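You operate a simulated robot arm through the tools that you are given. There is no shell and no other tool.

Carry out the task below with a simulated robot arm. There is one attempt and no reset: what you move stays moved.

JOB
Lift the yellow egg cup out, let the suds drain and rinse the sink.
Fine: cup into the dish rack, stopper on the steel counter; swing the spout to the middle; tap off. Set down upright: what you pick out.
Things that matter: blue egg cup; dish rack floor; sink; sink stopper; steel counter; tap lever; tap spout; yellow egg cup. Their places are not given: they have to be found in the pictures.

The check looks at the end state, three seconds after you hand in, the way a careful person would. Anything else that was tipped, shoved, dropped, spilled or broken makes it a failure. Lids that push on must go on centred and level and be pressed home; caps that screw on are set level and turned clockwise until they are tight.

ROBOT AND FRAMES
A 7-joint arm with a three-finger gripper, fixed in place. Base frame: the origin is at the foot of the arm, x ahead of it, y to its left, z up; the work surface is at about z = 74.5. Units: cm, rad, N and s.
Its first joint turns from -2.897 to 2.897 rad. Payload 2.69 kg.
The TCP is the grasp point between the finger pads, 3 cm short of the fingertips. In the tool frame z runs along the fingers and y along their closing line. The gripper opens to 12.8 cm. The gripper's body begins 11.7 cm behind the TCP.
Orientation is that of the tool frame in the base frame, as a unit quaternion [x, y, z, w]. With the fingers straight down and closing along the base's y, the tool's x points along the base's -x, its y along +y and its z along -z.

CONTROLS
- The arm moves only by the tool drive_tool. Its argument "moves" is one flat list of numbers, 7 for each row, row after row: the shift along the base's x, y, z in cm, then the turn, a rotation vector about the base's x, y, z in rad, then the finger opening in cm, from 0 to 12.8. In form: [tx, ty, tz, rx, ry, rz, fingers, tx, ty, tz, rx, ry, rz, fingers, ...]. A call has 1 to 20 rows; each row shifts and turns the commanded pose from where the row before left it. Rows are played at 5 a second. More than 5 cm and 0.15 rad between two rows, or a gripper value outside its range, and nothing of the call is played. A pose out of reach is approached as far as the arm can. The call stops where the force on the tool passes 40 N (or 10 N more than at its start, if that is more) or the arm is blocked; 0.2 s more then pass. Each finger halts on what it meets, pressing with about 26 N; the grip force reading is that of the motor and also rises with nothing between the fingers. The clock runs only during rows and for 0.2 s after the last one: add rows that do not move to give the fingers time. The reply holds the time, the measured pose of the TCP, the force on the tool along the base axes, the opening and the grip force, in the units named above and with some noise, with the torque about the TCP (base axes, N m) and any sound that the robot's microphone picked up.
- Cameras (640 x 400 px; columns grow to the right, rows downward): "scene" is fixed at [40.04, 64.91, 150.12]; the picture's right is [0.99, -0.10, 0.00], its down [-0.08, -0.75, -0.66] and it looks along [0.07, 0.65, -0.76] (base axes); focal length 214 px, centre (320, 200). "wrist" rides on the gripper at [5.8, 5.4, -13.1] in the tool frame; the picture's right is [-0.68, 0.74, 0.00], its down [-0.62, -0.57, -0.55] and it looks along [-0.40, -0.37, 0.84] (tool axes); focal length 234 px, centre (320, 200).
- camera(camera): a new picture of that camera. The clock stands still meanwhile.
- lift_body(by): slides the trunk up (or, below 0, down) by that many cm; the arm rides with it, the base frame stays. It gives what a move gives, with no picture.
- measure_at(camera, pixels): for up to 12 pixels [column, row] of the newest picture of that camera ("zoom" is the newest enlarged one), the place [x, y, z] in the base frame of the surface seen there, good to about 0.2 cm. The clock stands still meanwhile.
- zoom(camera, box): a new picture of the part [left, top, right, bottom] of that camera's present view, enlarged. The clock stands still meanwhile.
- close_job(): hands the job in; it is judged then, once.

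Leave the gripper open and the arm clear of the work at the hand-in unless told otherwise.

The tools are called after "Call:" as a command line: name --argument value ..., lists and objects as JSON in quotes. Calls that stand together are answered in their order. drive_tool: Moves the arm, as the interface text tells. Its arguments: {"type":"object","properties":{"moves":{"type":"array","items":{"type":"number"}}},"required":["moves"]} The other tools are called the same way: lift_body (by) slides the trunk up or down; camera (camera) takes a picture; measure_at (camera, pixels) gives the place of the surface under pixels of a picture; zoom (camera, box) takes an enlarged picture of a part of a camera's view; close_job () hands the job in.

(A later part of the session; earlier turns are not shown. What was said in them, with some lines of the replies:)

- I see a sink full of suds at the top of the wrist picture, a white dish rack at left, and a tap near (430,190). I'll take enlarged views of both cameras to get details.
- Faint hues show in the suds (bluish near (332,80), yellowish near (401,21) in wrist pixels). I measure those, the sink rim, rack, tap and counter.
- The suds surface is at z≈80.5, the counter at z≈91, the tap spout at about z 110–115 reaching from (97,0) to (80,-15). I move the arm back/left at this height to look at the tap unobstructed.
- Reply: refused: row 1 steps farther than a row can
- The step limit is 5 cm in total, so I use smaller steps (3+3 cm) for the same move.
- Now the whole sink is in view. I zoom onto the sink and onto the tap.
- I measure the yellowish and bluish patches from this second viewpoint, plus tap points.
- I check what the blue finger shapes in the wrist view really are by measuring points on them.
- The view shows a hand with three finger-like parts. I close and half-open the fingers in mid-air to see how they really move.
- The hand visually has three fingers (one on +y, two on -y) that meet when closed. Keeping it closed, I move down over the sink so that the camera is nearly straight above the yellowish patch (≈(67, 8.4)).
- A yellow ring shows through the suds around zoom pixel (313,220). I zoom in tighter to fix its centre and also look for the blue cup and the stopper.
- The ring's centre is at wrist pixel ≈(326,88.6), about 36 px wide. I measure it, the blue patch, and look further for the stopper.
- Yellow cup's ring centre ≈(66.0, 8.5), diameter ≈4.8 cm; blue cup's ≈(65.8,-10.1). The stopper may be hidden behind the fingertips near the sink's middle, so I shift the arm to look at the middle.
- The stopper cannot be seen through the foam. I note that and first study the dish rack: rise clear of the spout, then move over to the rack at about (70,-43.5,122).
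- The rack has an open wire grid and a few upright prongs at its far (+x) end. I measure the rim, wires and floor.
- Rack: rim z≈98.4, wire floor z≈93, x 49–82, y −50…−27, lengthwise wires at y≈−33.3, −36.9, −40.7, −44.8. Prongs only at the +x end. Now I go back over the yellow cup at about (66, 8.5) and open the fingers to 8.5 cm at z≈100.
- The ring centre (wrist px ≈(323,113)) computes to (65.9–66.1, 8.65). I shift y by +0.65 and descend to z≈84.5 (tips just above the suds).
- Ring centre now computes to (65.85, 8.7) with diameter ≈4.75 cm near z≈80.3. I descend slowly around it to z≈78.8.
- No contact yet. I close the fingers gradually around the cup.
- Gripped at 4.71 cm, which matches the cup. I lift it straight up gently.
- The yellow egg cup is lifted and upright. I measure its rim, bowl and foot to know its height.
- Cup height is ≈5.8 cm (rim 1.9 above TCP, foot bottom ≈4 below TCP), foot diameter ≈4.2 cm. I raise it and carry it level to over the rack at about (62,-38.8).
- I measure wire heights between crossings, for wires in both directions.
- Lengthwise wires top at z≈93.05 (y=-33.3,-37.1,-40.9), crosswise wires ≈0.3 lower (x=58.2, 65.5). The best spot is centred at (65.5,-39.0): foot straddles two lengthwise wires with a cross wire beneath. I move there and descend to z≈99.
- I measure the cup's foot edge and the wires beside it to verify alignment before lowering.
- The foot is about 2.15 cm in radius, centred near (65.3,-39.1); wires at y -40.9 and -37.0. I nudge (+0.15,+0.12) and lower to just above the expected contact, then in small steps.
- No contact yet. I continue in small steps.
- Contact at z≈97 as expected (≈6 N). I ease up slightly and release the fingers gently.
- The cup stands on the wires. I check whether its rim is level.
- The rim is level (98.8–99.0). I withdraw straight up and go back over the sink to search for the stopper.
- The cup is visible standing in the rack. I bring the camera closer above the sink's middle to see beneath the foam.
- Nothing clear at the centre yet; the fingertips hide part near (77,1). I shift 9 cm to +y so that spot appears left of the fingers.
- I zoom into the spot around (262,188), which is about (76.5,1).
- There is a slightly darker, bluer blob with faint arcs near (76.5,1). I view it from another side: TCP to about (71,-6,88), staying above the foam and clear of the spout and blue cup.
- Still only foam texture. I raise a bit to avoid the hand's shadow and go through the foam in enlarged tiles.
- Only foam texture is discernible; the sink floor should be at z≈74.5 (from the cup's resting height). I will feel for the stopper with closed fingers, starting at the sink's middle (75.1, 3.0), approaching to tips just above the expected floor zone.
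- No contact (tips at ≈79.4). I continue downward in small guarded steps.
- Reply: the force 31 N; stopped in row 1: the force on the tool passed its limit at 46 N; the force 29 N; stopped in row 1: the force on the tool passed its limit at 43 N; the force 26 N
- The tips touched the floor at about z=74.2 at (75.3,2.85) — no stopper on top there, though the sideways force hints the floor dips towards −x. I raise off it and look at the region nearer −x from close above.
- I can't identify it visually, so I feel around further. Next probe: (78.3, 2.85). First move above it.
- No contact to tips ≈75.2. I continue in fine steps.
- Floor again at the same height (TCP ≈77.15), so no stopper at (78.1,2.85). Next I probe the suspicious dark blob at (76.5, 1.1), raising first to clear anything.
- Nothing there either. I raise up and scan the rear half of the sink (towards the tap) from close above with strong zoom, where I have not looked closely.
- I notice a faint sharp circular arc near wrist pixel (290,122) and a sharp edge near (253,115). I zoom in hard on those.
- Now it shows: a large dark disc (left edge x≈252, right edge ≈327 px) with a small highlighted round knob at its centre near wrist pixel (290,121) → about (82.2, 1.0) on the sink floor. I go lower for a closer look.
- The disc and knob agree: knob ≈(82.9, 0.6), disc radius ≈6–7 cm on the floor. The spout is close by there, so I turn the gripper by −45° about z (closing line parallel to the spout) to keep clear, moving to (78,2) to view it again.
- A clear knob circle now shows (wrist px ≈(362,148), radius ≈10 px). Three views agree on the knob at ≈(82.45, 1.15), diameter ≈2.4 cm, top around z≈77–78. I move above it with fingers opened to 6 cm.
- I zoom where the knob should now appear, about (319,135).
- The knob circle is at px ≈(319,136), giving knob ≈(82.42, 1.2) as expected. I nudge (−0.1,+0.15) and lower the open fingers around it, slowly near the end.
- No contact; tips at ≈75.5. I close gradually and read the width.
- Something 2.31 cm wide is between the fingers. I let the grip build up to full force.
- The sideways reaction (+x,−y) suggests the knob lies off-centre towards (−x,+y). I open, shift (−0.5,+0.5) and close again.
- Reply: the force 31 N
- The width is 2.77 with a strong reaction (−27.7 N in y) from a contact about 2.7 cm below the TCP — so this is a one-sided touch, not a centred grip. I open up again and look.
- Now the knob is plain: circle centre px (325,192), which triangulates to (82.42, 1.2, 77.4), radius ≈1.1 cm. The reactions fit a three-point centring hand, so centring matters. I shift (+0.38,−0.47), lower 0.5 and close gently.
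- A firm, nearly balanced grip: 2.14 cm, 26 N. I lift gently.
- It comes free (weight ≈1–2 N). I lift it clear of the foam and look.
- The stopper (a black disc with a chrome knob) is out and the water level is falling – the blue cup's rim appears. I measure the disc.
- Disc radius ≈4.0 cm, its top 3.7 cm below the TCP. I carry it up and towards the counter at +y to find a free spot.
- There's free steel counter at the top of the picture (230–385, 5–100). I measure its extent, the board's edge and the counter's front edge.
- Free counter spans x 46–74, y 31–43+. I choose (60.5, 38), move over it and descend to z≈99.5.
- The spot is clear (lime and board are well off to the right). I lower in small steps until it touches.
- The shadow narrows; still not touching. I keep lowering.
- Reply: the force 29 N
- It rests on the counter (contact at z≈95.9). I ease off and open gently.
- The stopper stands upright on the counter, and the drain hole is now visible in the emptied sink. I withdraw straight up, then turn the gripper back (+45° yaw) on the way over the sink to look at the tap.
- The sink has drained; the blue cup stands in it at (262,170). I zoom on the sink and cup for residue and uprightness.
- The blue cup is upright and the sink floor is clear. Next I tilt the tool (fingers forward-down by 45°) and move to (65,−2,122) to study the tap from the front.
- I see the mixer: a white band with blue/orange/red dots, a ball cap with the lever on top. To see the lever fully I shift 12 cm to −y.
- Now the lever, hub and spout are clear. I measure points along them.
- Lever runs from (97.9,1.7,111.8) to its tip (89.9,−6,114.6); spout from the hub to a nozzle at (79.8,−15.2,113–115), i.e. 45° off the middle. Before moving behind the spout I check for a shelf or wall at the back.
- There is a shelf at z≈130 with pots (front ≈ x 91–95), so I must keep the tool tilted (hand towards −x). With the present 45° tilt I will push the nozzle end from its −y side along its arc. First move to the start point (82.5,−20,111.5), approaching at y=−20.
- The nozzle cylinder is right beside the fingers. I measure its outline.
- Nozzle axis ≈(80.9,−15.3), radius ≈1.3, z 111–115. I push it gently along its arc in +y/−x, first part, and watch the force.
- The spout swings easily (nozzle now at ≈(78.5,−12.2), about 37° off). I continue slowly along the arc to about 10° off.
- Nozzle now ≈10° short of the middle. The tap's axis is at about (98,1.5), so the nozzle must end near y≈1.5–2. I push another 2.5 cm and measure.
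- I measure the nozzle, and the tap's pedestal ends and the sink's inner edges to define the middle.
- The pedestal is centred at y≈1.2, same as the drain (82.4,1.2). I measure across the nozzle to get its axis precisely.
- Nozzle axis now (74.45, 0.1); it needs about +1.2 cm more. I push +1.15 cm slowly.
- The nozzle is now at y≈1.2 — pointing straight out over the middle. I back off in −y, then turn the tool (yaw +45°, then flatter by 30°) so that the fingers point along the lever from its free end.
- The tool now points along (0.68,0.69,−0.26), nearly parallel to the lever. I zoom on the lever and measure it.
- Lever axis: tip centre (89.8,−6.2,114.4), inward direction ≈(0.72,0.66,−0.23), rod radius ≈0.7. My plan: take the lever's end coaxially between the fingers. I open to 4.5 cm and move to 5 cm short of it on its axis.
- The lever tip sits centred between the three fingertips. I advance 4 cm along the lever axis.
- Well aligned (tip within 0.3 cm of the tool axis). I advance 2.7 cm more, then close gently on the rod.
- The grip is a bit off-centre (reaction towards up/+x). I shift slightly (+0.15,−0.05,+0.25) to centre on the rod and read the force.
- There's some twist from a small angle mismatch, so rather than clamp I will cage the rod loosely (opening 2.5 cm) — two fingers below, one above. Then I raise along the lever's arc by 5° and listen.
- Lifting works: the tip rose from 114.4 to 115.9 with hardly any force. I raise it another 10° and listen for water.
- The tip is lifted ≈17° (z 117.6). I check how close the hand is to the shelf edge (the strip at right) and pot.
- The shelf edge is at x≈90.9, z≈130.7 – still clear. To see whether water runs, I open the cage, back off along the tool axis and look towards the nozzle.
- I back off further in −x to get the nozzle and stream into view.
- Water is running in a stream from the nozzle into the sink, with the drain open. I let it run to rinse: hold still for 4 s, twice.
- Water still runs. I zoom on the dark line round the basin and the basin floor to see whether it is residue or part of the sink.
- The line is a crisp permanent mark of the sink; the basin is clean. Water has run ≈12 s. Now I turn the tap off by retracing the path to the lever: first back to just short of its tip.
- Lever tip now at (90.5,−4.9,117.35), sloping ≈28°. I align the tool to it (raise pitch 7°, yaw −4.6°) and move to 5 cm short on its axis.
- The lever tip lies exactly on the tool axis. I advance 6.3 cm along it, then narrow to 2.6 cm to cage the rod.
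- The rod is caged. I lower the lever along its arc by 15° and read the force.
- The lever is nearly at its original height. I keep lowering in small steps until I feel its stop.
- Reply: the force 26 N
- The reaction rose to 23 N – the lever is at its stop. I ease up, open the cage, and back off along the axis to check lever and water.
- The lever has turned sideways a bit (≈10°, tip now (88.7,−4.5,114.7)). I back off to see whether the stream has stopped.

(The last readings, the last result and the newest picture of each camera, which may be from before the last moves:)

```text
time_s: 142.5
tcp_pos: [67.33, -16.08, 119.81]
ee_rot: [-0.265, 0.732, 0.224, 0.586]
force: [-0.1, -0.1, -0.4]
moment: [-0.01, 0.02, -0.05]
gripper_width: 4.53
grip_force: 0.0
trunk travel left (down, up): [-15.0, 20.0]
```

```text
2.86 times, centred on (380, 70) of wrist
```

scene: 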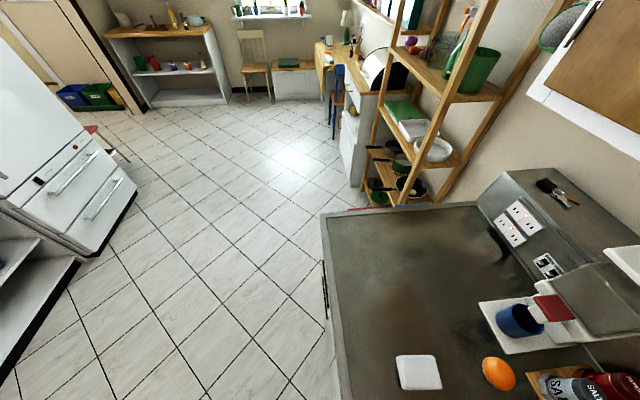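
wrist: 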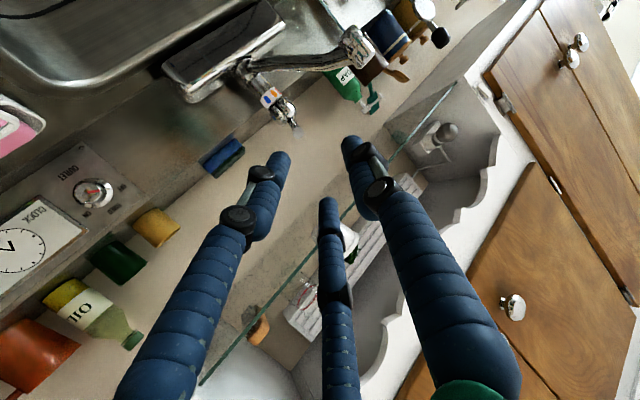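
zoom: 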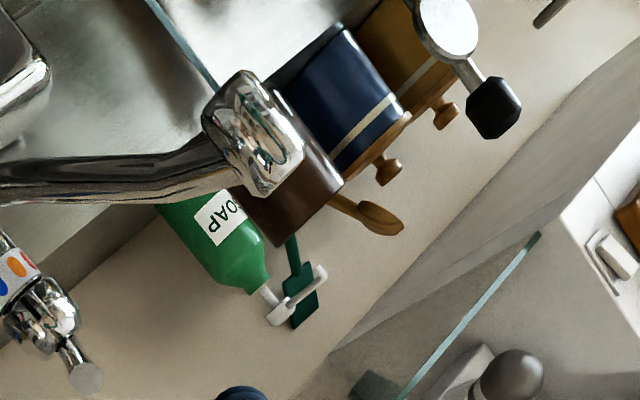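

A thinner stream still runs: the lever is ≈2° above its stop. I will take it again, aligned to its present direction (azimuth 32°), this time clamping it firmly and pressing it down. First return to just short of its tip with yaw −9°.

Call:
drive_tool --moves '[4, 1.2, -1, 0, 0, 0, 4.5, 4, 1.2, -1, 0, 0, 0, 4.5, 4, 1.2, -1, 0, 0, -0.08, 4.5, 3.5, 1.2, -0.9, 0, 0, -0.08, 4.5, 0.9, 2.1, 0, -0.019, 0.031, 0, 4.5, 0.9, 2.1, 0, 0, 0, 0, 4.5, 0, 0, 0, 0, 0, 0, 4.5]'

Call:
camera --camera "wrist"

Call:
zoom --camera "wrist" --box '[240, 60, 420, 240]'

```text
time_s: 144.1
tcp_pos: [84.7, -7.22, 115.9]
ee_rot: [-0.209, 0.762, 0.173, 0.588]
force: [-0.9, 0.2, 0.3]
moment: [-0.01, 0.0, -0.02]
gripper_width: 4.5
grip_force: 0.1
trunk travel left (down, up): [-15.0, 20.0]
```

```text
taken
```

wrist: 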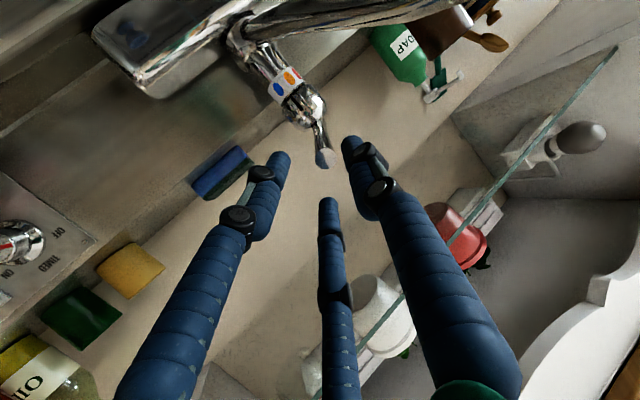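

```text
2.22 times, centred on (330, 150) of wrist
```

zoom: 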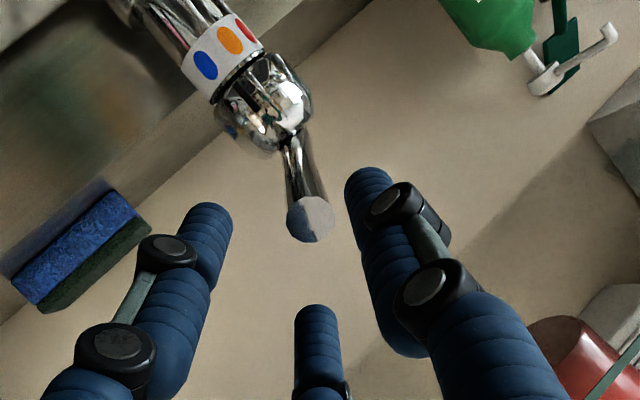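

Call:
measure_at --camera "zoom" --pixels '[[310, 219], [300, 215], [322, 215], [311, 232], [300, 165], [290, 145]]'

```text
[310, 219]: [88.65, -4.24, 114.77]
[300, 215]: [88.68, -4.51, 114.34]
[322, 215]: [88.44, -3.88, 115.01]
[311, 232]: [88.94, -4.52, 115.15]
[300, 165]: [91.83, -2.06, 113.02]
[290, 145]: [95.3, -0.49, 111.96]
```

I correct by (−0.15,+0.45,+0.15), advance along the lever, and close on it.

Call:
drive_tool --moves '[-0.15, 0.45, 0.15, 0, 0, 0, 4.5, 1.046, 0.617, -0.315, 0, 0, 0, 4.5, 1.046, 0.617, -0.315, 0, 0, 0, 4.5, 1.046, 0.617, -0.315, 0, 0, 0, 4.5, 1.046, 0.617, -0.315, 0, 0, 0, 4.5, 1.046, 0.617, -0.315, 0, 0, 0, 4.5, 0, 0, 0, 0, 0, 0, 3.4, 0, 0, 0, 0, 0, 0, 2.6, 0, 0, 0, 0, 0, 0, 2.2]'

Call:
camera --camera "wrist"

Call:
zoom --camera "wrist" --box '[240, 60, 420, 240]'

```text
time_s: 146.1
tcp_pos: [89.61, -3.75, 114.77]
ee_rot: [-0.21, 0.761, 0.174, 0.588]
force: [0.1, 0.0, -0.5]
moment: [-0.01, -0.03, -0.01]
gripper_width: 2.25
grip_force: 0.4
trunk travel left (down, up): [-15.0, 20.0]
```

```text
taken
```

wrist: 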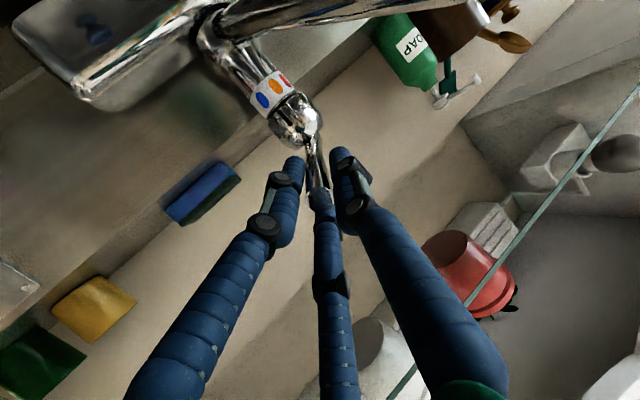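

```text
2.22 times, centred on (330, 150) of wrist
```

zoom: 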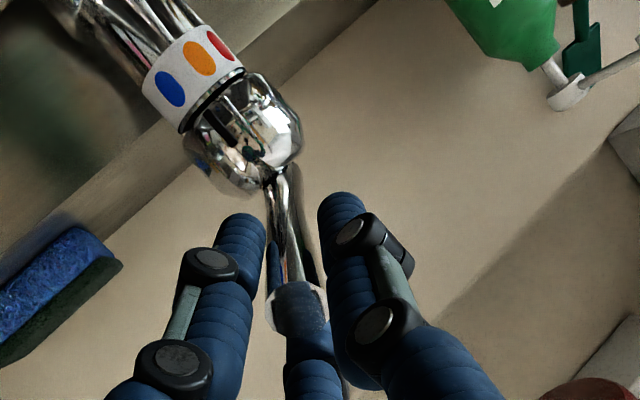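

The rod is centred between the fingers. I clamp it.

Call:
drive_tool --moves '[0, 0, 0, 0, 0, 0, 1.9, 0, 0, 0, 0, 0, 0, 1.6, 0, 0, 0, 0, 0, 0, 1.3, 0, 0, 0, 0, 0, 0, 1.0]'

```text
time_s: 147.1
tcp_pos: [89.67, -3.75, 114.71]
ee_rot: [-0.209, 0.761, 0.174, 0.589]
force: [3.0, -1.6, -1.6]
moment: [-0.08, -0.01, -0.29]
gripper_width: 1.85
grip_force: 44.2
trunk travel left (down, up): [-15.0, 20.0]
```

Clamped. I lower along the arc in 1° steps, watching the reaction.

Call:
drive_tool --moves '[-0.08, -0.05, -0.17, 0.009, -0.015, 0, 1.0, 0, 0, 0, 0, 0, 0, 1.0]'

Call:
drive_tool --moves '[-0.08, -0.05, -0.17, 0.009, -0.015, 0, 1.0, 0, 0, 0, 0, 0, 0, 1.0]'

```text
time_s: 147.7
tcp_pos: [89.55, -3.73, 114.55]
ee_rot: [-0.209, 0.756, 0.176, 0.595]
force: [11.1, 2.5, -0.8]
moment: [0.0, -0.3, -0.27]
gripper_width: 1.86
grip_force: 43.6
trunk travel left (down, up): [-15.0, 20.0]
```

```text
time_s: 148.3
tcp_pos: [89.5, -3.75, 114.41]
ee_rot: [-0.206, 0.751, 0.177, 0.601]
force: [17.5, 4.5, 1.4]
moment: [0.22, -0.74, -0.44]
gripper_width: 1.86
grip_force: 43.8
trunk travel left (down, up): [-15.0, 20.0]
```

The axial pull (+17 N in x) shows I moved outward too much. I ease inward and continue straight down.

Call:
drive_tool --moves '[0.16, 0.1, -0.1, 0, 0, 0, 1.0, 0, 0, 0, 0, 0, 0, 1.0]'

Call:
drive_tool --moves '[0, 0, -0.17, 0.009, -0.015, 0, 1.0, 0, 0, 0, 0, 0, 0, 1.0]'

```text
time_s: 148.9
tcp_pos: [89.59, -3.77, 114.31]
ee_rot: [-0.207, 0.751, 0.177, 0.602]
force: [-3.5, -6.6, 9.6]
moment: [0.23, -0.8, -0.42]
gripper_width: 1.86
grip_force: 43.0
trunk travel left (down, up): [-15.0, 20.0]
```

```text
time_s: 149.5
tcp_pos: [89.5, -3.97, 114.27]
ee_rot: [-0.204, 0.745, 0.179, 0.609]
force: [-2.2, -14.6, 11.3]
moment: [-0.29, 0.07, -1.12]
gripper_width: 1.85
grip_force: 43.4
trunk travel left (down, up): [-15.0, 20.0]
```

Call:
drive_tool --moves '[0, 0, -0.15, 0, 0, 0, 1.0, 0, 0, 0, 0, 0, 0, 1.0]'

Call:
camera --camera "wrist"

Call:
zoom --camera "wrist" --box '[240, 60, 420, 240]'

```text
time_s: 150.1
tcp_pos: [89.55, -3.91, 114.22]
ee_rot: [-0.205, 0.745, 0.179, 0.609]
force: [-2.1, -15.0, 18.8]
moment: [-0.06, -0.44, -1.23]
gripper_width: 1.86
grip_force: 43.8
trunk travel left (down, up): [-15.0, 20.0]
```

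```text
taken
```

wrist: 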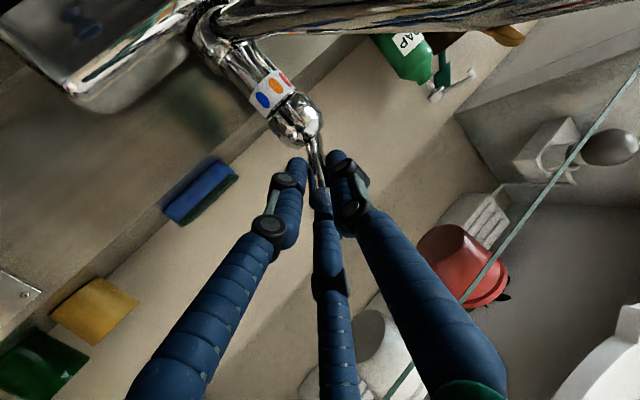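

```text
2.22 times, centred on (330, 150) of wrist
```

zoom: 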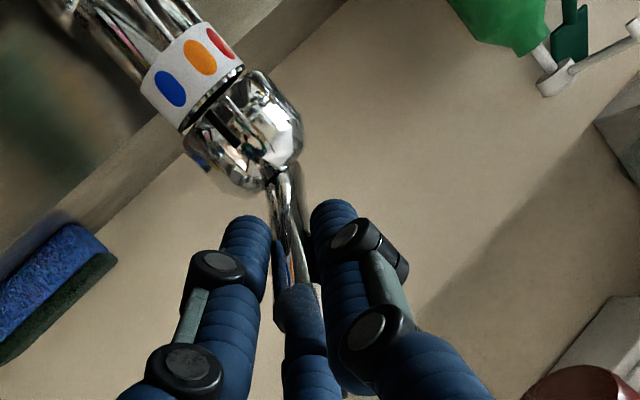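

The reaction is now a firm 19 N: the lever is on its stop. I relax the side load a little, open, and back out along the axis.

Call:
drive_tool --moves '[0, -0.15, 0, 0, 0, 0, 1.0, 0, 0, 0, 0, 0, 0, 2.0, 0, 0, 0, 0, 0, 0, 2.6, 0, 0, 0, 0, 0, 0, 3.4, 0, 0, 0.1, 0, 0, 0, 4.5, -1.046, -0.617, 0.33, 0, 0, 0, 4.5, -1.046, -0.617, 0.33, 0, 0, 0, 4.5, -1.046, -0.617, 0.33, 0, 0, 0, 4.5, -1.046, -0.617, 0.33, 0, 0, 0, 4.5, -1.046, -0.617, 0.33, 0, 0, 0, 4.5, -1.046, -1.2, 0.33, 0, 0, 0, 4.5, -2, -2.5, 0.33, 0, 0, 0, 4.5, 0, 0, 0, 0, 0, 0, 4.5]'

Call:
camera --camera "wrist"

Call:
zoom --camera "wrist" --box '[240, 30, 420, 210]'

```text
time_s: 152.9
tcp_pos: [81.29, -10.68, 116.3]
ee_rot: [-0.205, 0.745, 0.179, 0.609]
force: [0.2, -0.2, -0.2]
moment: [0.0, -0.01, 0.01]
gripper_width: 4.53
grip_force: 0.1
trunk travel left (down, up): [-15.0, 20.0]
```

```text
taken
```

wrist: 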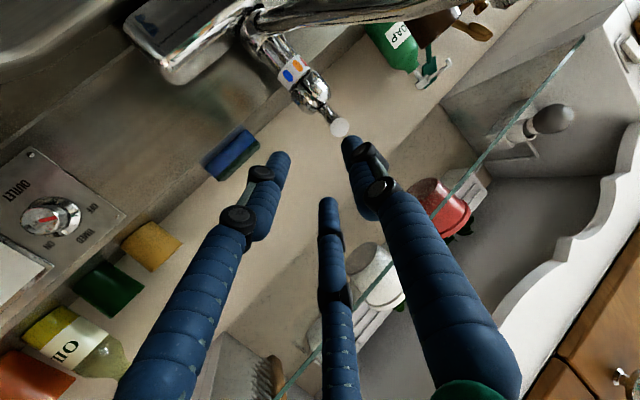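

```text
2.22 times, centred on (330, 120) of wrist
```

zoom: 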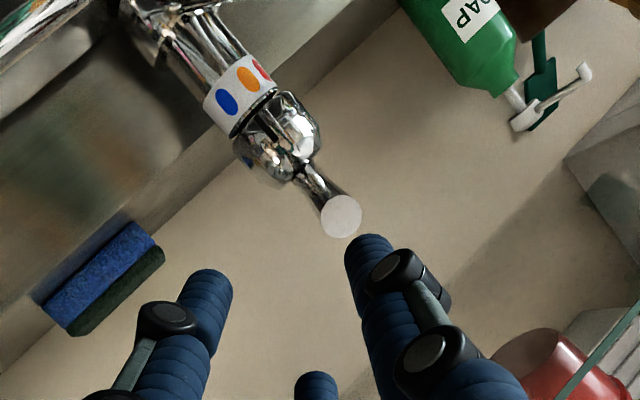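

Call:
measure_at --camera "zoom" --pixels '[[340, 216], [330, 216], [350, 212], [340, 230], [318, 185], [270, 110]]'

Call:
drive_tool --moves '[-4, -1.2, 1, 0, 0, 0, 4.5, -4, -1.2, 1, 0, 0, 0, 4.5, -4, -1.2, 1, 0, 0, 0, 4.5, -3, -1.2, 1, 0, 0, 0, 4.5, 0, 0, 0, 0, 0, 0, 4.5]'

Call:
camera --camera "wrist"

Call:
zoom --camera "wrist" --box '[280, 0, 480, 140]'

```text
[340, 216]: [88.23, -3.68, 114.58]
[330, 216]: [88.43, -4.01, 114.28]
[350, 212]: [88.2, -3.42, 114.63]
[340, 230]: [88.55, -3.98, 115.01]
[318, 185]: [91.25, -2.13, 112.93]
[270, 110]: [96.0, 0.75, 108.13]
```

```text
time_s: 154.1
tcp_pos: [66.18, -15.52, 120.24]
ee_rot: [-0.205, 0.745, 0.179, 0.608]
force: [0.1, 0.7, -0.1]
moment: [-0.02, 0.03, -0.02]
gripper_width: 4.54
grip_force: 0.1
trunk travel left (down, up): [-15.0, 20.0]
```

```text
taken
```

wrist: 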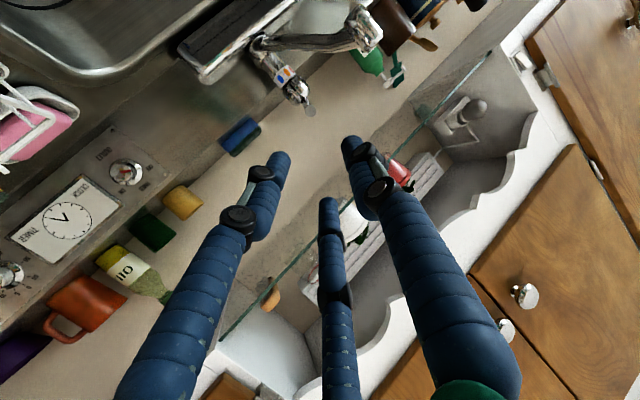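

```text
2.86 times, centred on (380, 70) of wrist
```

zoom: 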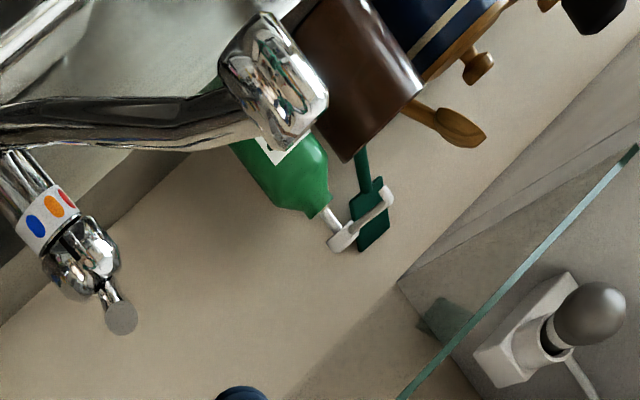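

No stream is visible now. I zoom right at the nozzle's mouth to confirm.

Call:
zoom --camera "wrist" --box '[310, 0, 400, 60]'

Call:
measure_at --camera "wrist" --pixels '[[345, 20], [350, 10], [340, 5], [362, 30], [358, 18], [370, 40], [345, 42], [300, 42]]'

```text
6.67 times, centred on (355, 30) of wrist
```

zoom: 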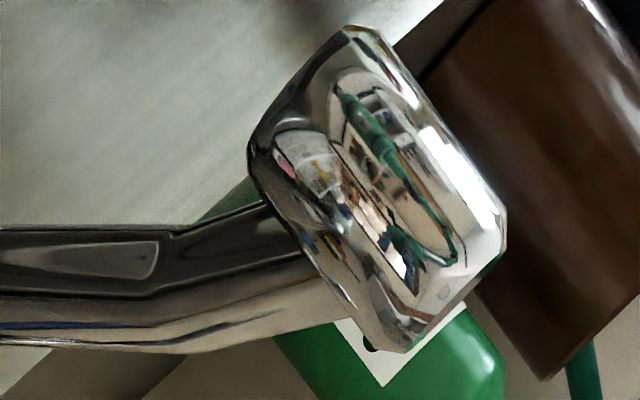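

```text
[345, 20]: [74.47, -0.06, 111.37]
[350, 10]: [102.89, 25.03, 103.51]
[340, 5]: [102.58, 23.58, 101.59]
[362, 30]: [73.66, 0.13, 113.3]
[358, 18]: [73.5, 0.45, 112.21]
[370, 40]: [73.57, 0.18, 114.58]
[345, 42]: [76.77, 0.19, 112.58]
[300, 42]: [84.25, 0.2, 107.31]
```

The tap is fully off and the spout points straight out (its side lies at y≈0.2 all along x). I now retreat and turn the tool back to vertical while moving to about (58,8,132) for a final overview.

Call:
drive_tool --moves '[-3, 0, 1.5, 0, 0, 0, 4.5, -0.745, 2.136, 1.07, -0.0356, 0.1213, -0.0408, 4.5, -0.745, 2.136, 1.07, -0.0356, 0.1213, -0.0408, 4.5, -0.745, 2.136, 1.07, -0.0356, 0.1213, -0.0408, 4.5, -0.745, 2.136, 1.07, -0.0356, 0.1213, -0.0408, 4.5, -0.745, 2.136, 1.07, -0.0356, 0.1213, -0.0408, 4.5, -0.745, 2.136, 1.07, -0.0356, 0.1213, -0.0408, 4.5, -0.745, 2.136, 1.07, -0.0356, 0.1213, -0.0408, 4.5, -0.745, 2.136, 1.07, -0.0356, 0.1213, -0.0408, 4.5, -0.745, 2.136, 1.07, -0.0356, 0.1213, -0.0408, 4.5, -0.745, 2.136, 1.07, -0.0356, 0.1213, -0.0408, 4.5, -0.745, 2.136, 1.07, -0.0356, 0.1213, -0.0408, 4.5, 0, 0, 0, 0, 0, 0, 4.5]'

Call:
camera --camera "wrist"

```text
time_s: 156.9
tcp_pos: [55.05, 8.3, 133.51]
ee_rot: [0.0, 1.0, -0.001, -0.002]
force: [0.6, -0.7, 0.6]
moment: [-0.02, 0.05, -0.01]
gripper_width: 4.49
grip_force: 0.0
trunk travel left (down, up): [-15.0, 20.0]
```

```text
taken
```

wrist: 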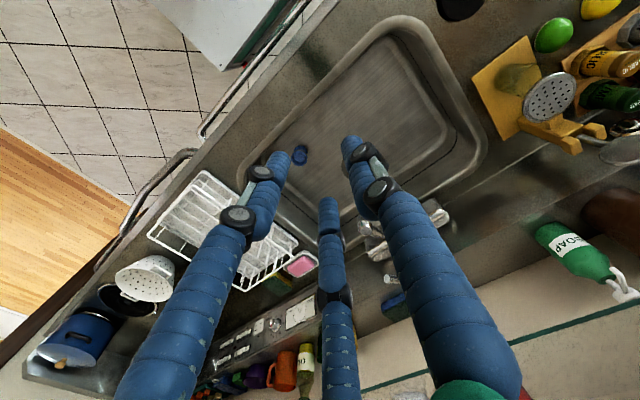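

I zoom on the sink/blue cup and tap, and measure the basin's edges to confirm the spout is in the middle.

Call:
zoom --camera "wrist" --box '[230, 10, 490, 200]'

Call:
zoom --camera "wrist" --box '[330, 180, 470, 320]'

Call:
measure_at --camera "wrist" --pixels '[[243, 200], [300, 155], [400, 40], [470, 130], [350, 90], [375, 105], [395, 18], [485, 150], [330, 260], [300, 147]]'

```text
2.11 times, centred on (360, 105) of wrist
```

zoom: 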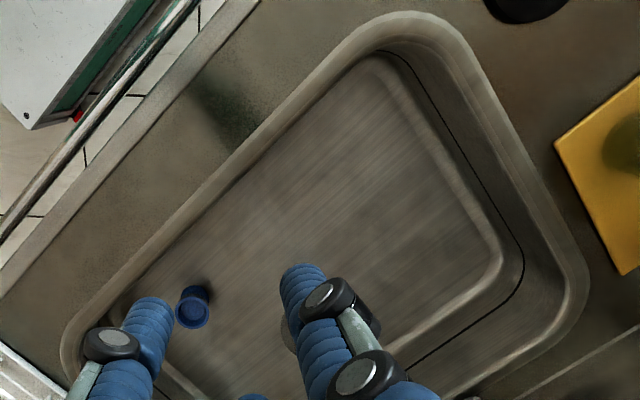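

```text
2.86 times, centred on (400, 250) of wrist
```

zoom: 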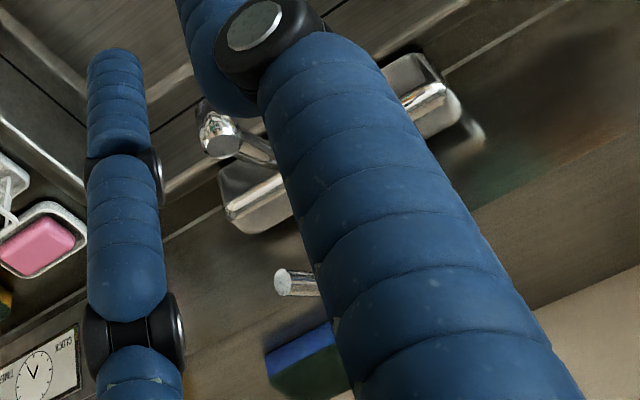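

```text
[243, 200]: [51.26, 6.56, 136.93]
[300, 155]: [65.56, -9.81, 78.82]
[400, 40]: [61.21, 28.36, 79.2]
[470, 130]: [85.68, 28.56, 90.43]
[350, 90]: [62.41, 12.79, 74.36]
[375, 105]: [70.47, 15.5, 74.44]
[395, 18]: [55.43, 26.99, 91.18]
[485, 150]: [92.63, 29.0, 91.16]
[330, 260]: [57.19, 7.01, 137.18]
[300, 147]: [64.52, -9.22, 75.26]
```

The blue cup stands upright, basin clean, no water. I check the stopper (black disc at the top, ≈(460,8)) and shift to see the yellow cup in the rack.

Call:
zoom --camera "wrist" --box '[400, 0, 520, 60]'

Call:
drive_tool --moves '[0, -4, 0, 0, 0, 0, 8, 0, -4, 0, 0, 0, 0, 12, 0, -4, 0, 0, 0, 0, 12, 0, -4, 0, 0, 0, 0, 12, 0, -4, 0, 0, 0, 0, 12, 0, 0, 0, 0, 0, 0, 12]'

Call:
camera --camera "wrist"

```text
5.33 times, centred on (460, 30) of wrist
```

zoom: 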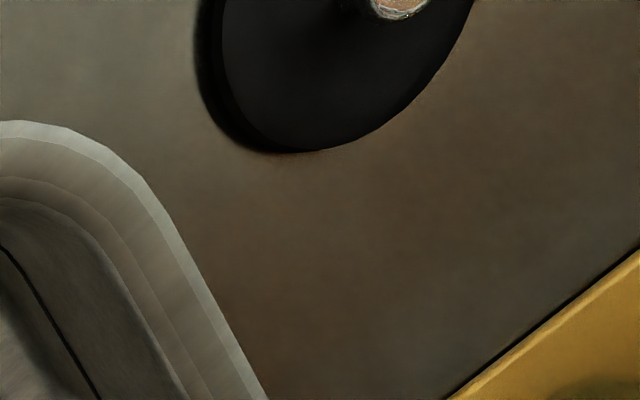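

```text
time_s: 158.3
tcp_pos: [55.1, -11.8, 133.72]
ee_rot: [0.001, 1.0, 0.001, -0.001]
force: [0.1, -0.7, -1.1]
moment: [0.08, 0.03, -0.02]
gripper_width: 12.04
grip_force: 0.1
trunk travel left (down, up): [-15.0, 20.0]
```

```text
taken
```

wrist: 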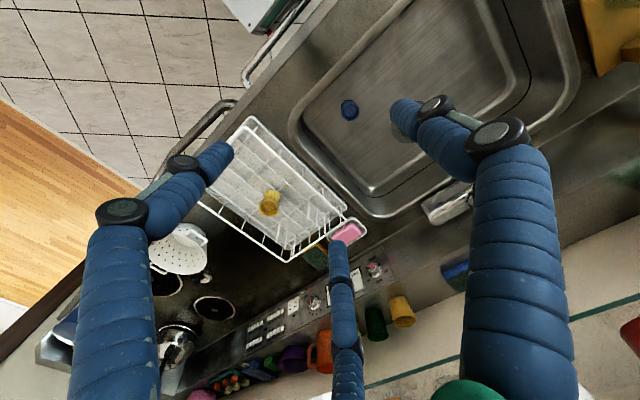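

Call:
zoom --camera "wrist" --box '[210, 120, 350, 260]'

Call:
zoom --camera "wrist" --box '[290, 20, 570, 220]'

Call:
measure_at --camera "wrist" --pixels '[[270, 203], [263, 205], [277, 203], [349, 110], [345, 108], [354, 112], [305, 140], [370, 205], [420, 190], [520, 110]]'

```text
2.86 times, centred on (280, 190) of wrist
```

zoom: 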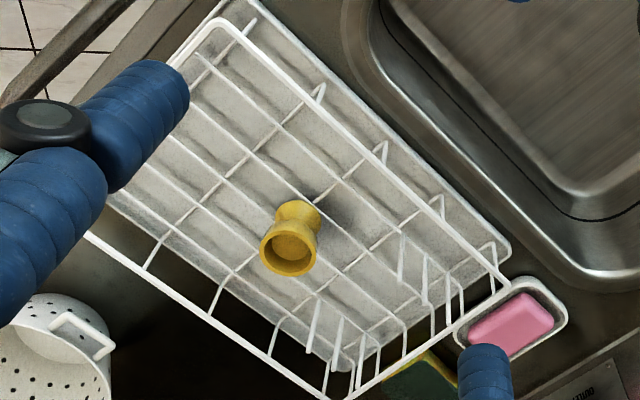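

```text
2.00 times, centred on (430, 120) of wrist
```

zoom: 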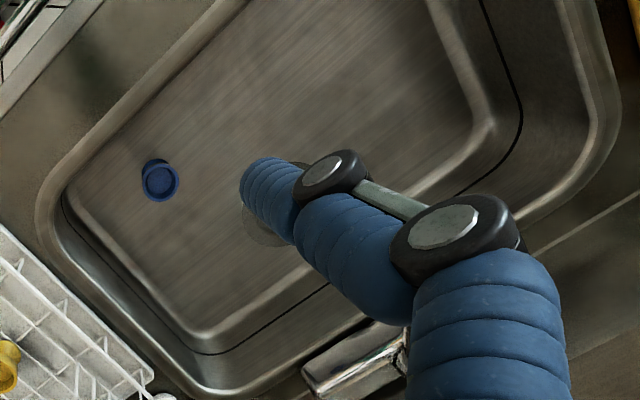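

```text
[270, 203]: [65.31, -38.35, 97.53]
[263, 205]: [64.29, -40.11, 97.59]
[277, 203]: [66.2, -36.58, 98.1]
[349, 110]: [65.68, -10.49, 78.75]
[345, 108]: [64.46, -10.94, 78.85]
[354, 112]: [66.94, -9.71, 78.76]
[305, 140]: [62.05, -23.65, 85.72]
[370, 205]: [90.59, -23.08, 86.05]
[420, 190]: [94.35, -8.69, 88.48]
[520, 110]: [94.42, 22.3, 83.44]
```

Yellow cup is upright in the rack, blue cup is where it was, sink clean. One last look at the spout from further back to make sure no water runs.

Call:
drive_tool --moves '[-4, 3, 0, 0, 0, 0, 12, -4, 3, 0, 0, 0, 0, 12, -3, 3, 0, 0, 0, 0, 12, 0, 0, 0, 0, 0, 0, 12]'

Call:
camera --camera "wrist"

Call:
zoom --camera "wrist" --box '[280, 90, 460, 270]'

```text
time_s: 159.3
tcp_pos: [43.77, -2.78, 133.45]
ee_rot: [0.0, 1.0, 0.0, -0.002]
force: [-0.3, -0.1, 0.6]
moment: [0.03, -0.05, 0.01]
gripper_width: 12.01
grip_force: 0.0
trunk travel left (down, up): [-15.0, 20.0]
```

```text
taken
```

wrist: 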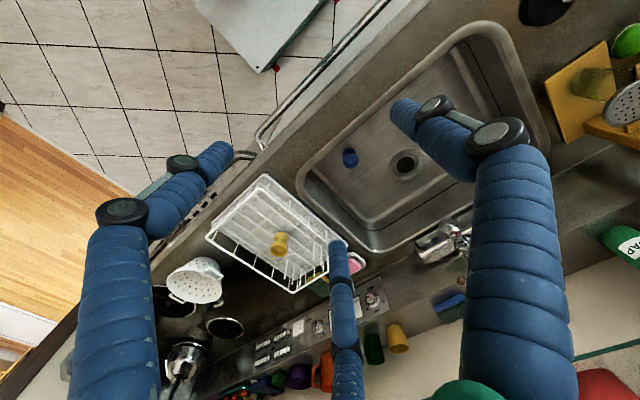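

```text
2.22 times, centred on (370, 180) of wrist
```

zoom: 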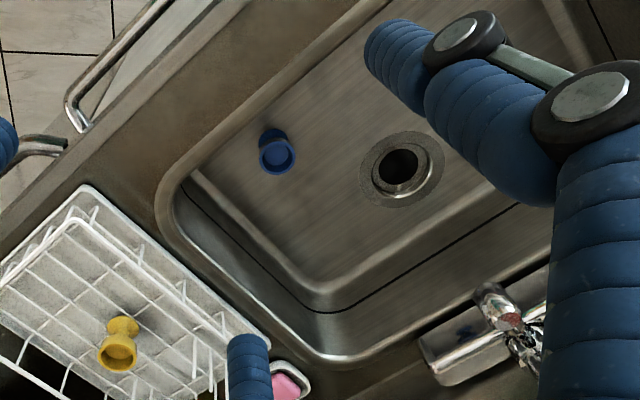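

No water runs; drain open, sink clean, blue cup untouched, yellow cup upright in the rack, stopper on the counter, spout centred, gripper open and arm clear. I hand the job in.

Call:
close_job

```text
The job is handed in.
```

The job is handed in. These are my own final checks; no verdict came back with the hand-in:

- **Yellow egg cup:** it stands upright on the dish rack floor, with its rim level to within about 0.2 cm when placed.
- **Stopper:** it stands upright, knob up, on the steel counter to the left of the sink.
- **Sink:** the suds have drained. I ran the tap for about 12 s or more, and the basin looked clean. The dark line around the basin is a permanent mark, not residue.
- **Spout:** it points straight out from the tap. The tap looks mounted about 1.7 cm off the sink's exact centre line, so the nozzle is about that far off centre too.
- **Tap:** it is off. My first try left a thin stream, so I pressed the lever down to its stop and saw no water afterwards. The lever ended up turned more than 10° sideways from where it was, roughly 15°.
- **Blue egg cup:** it is upright in the sink where it started.

The gripper is open and the arm is clear of the work.
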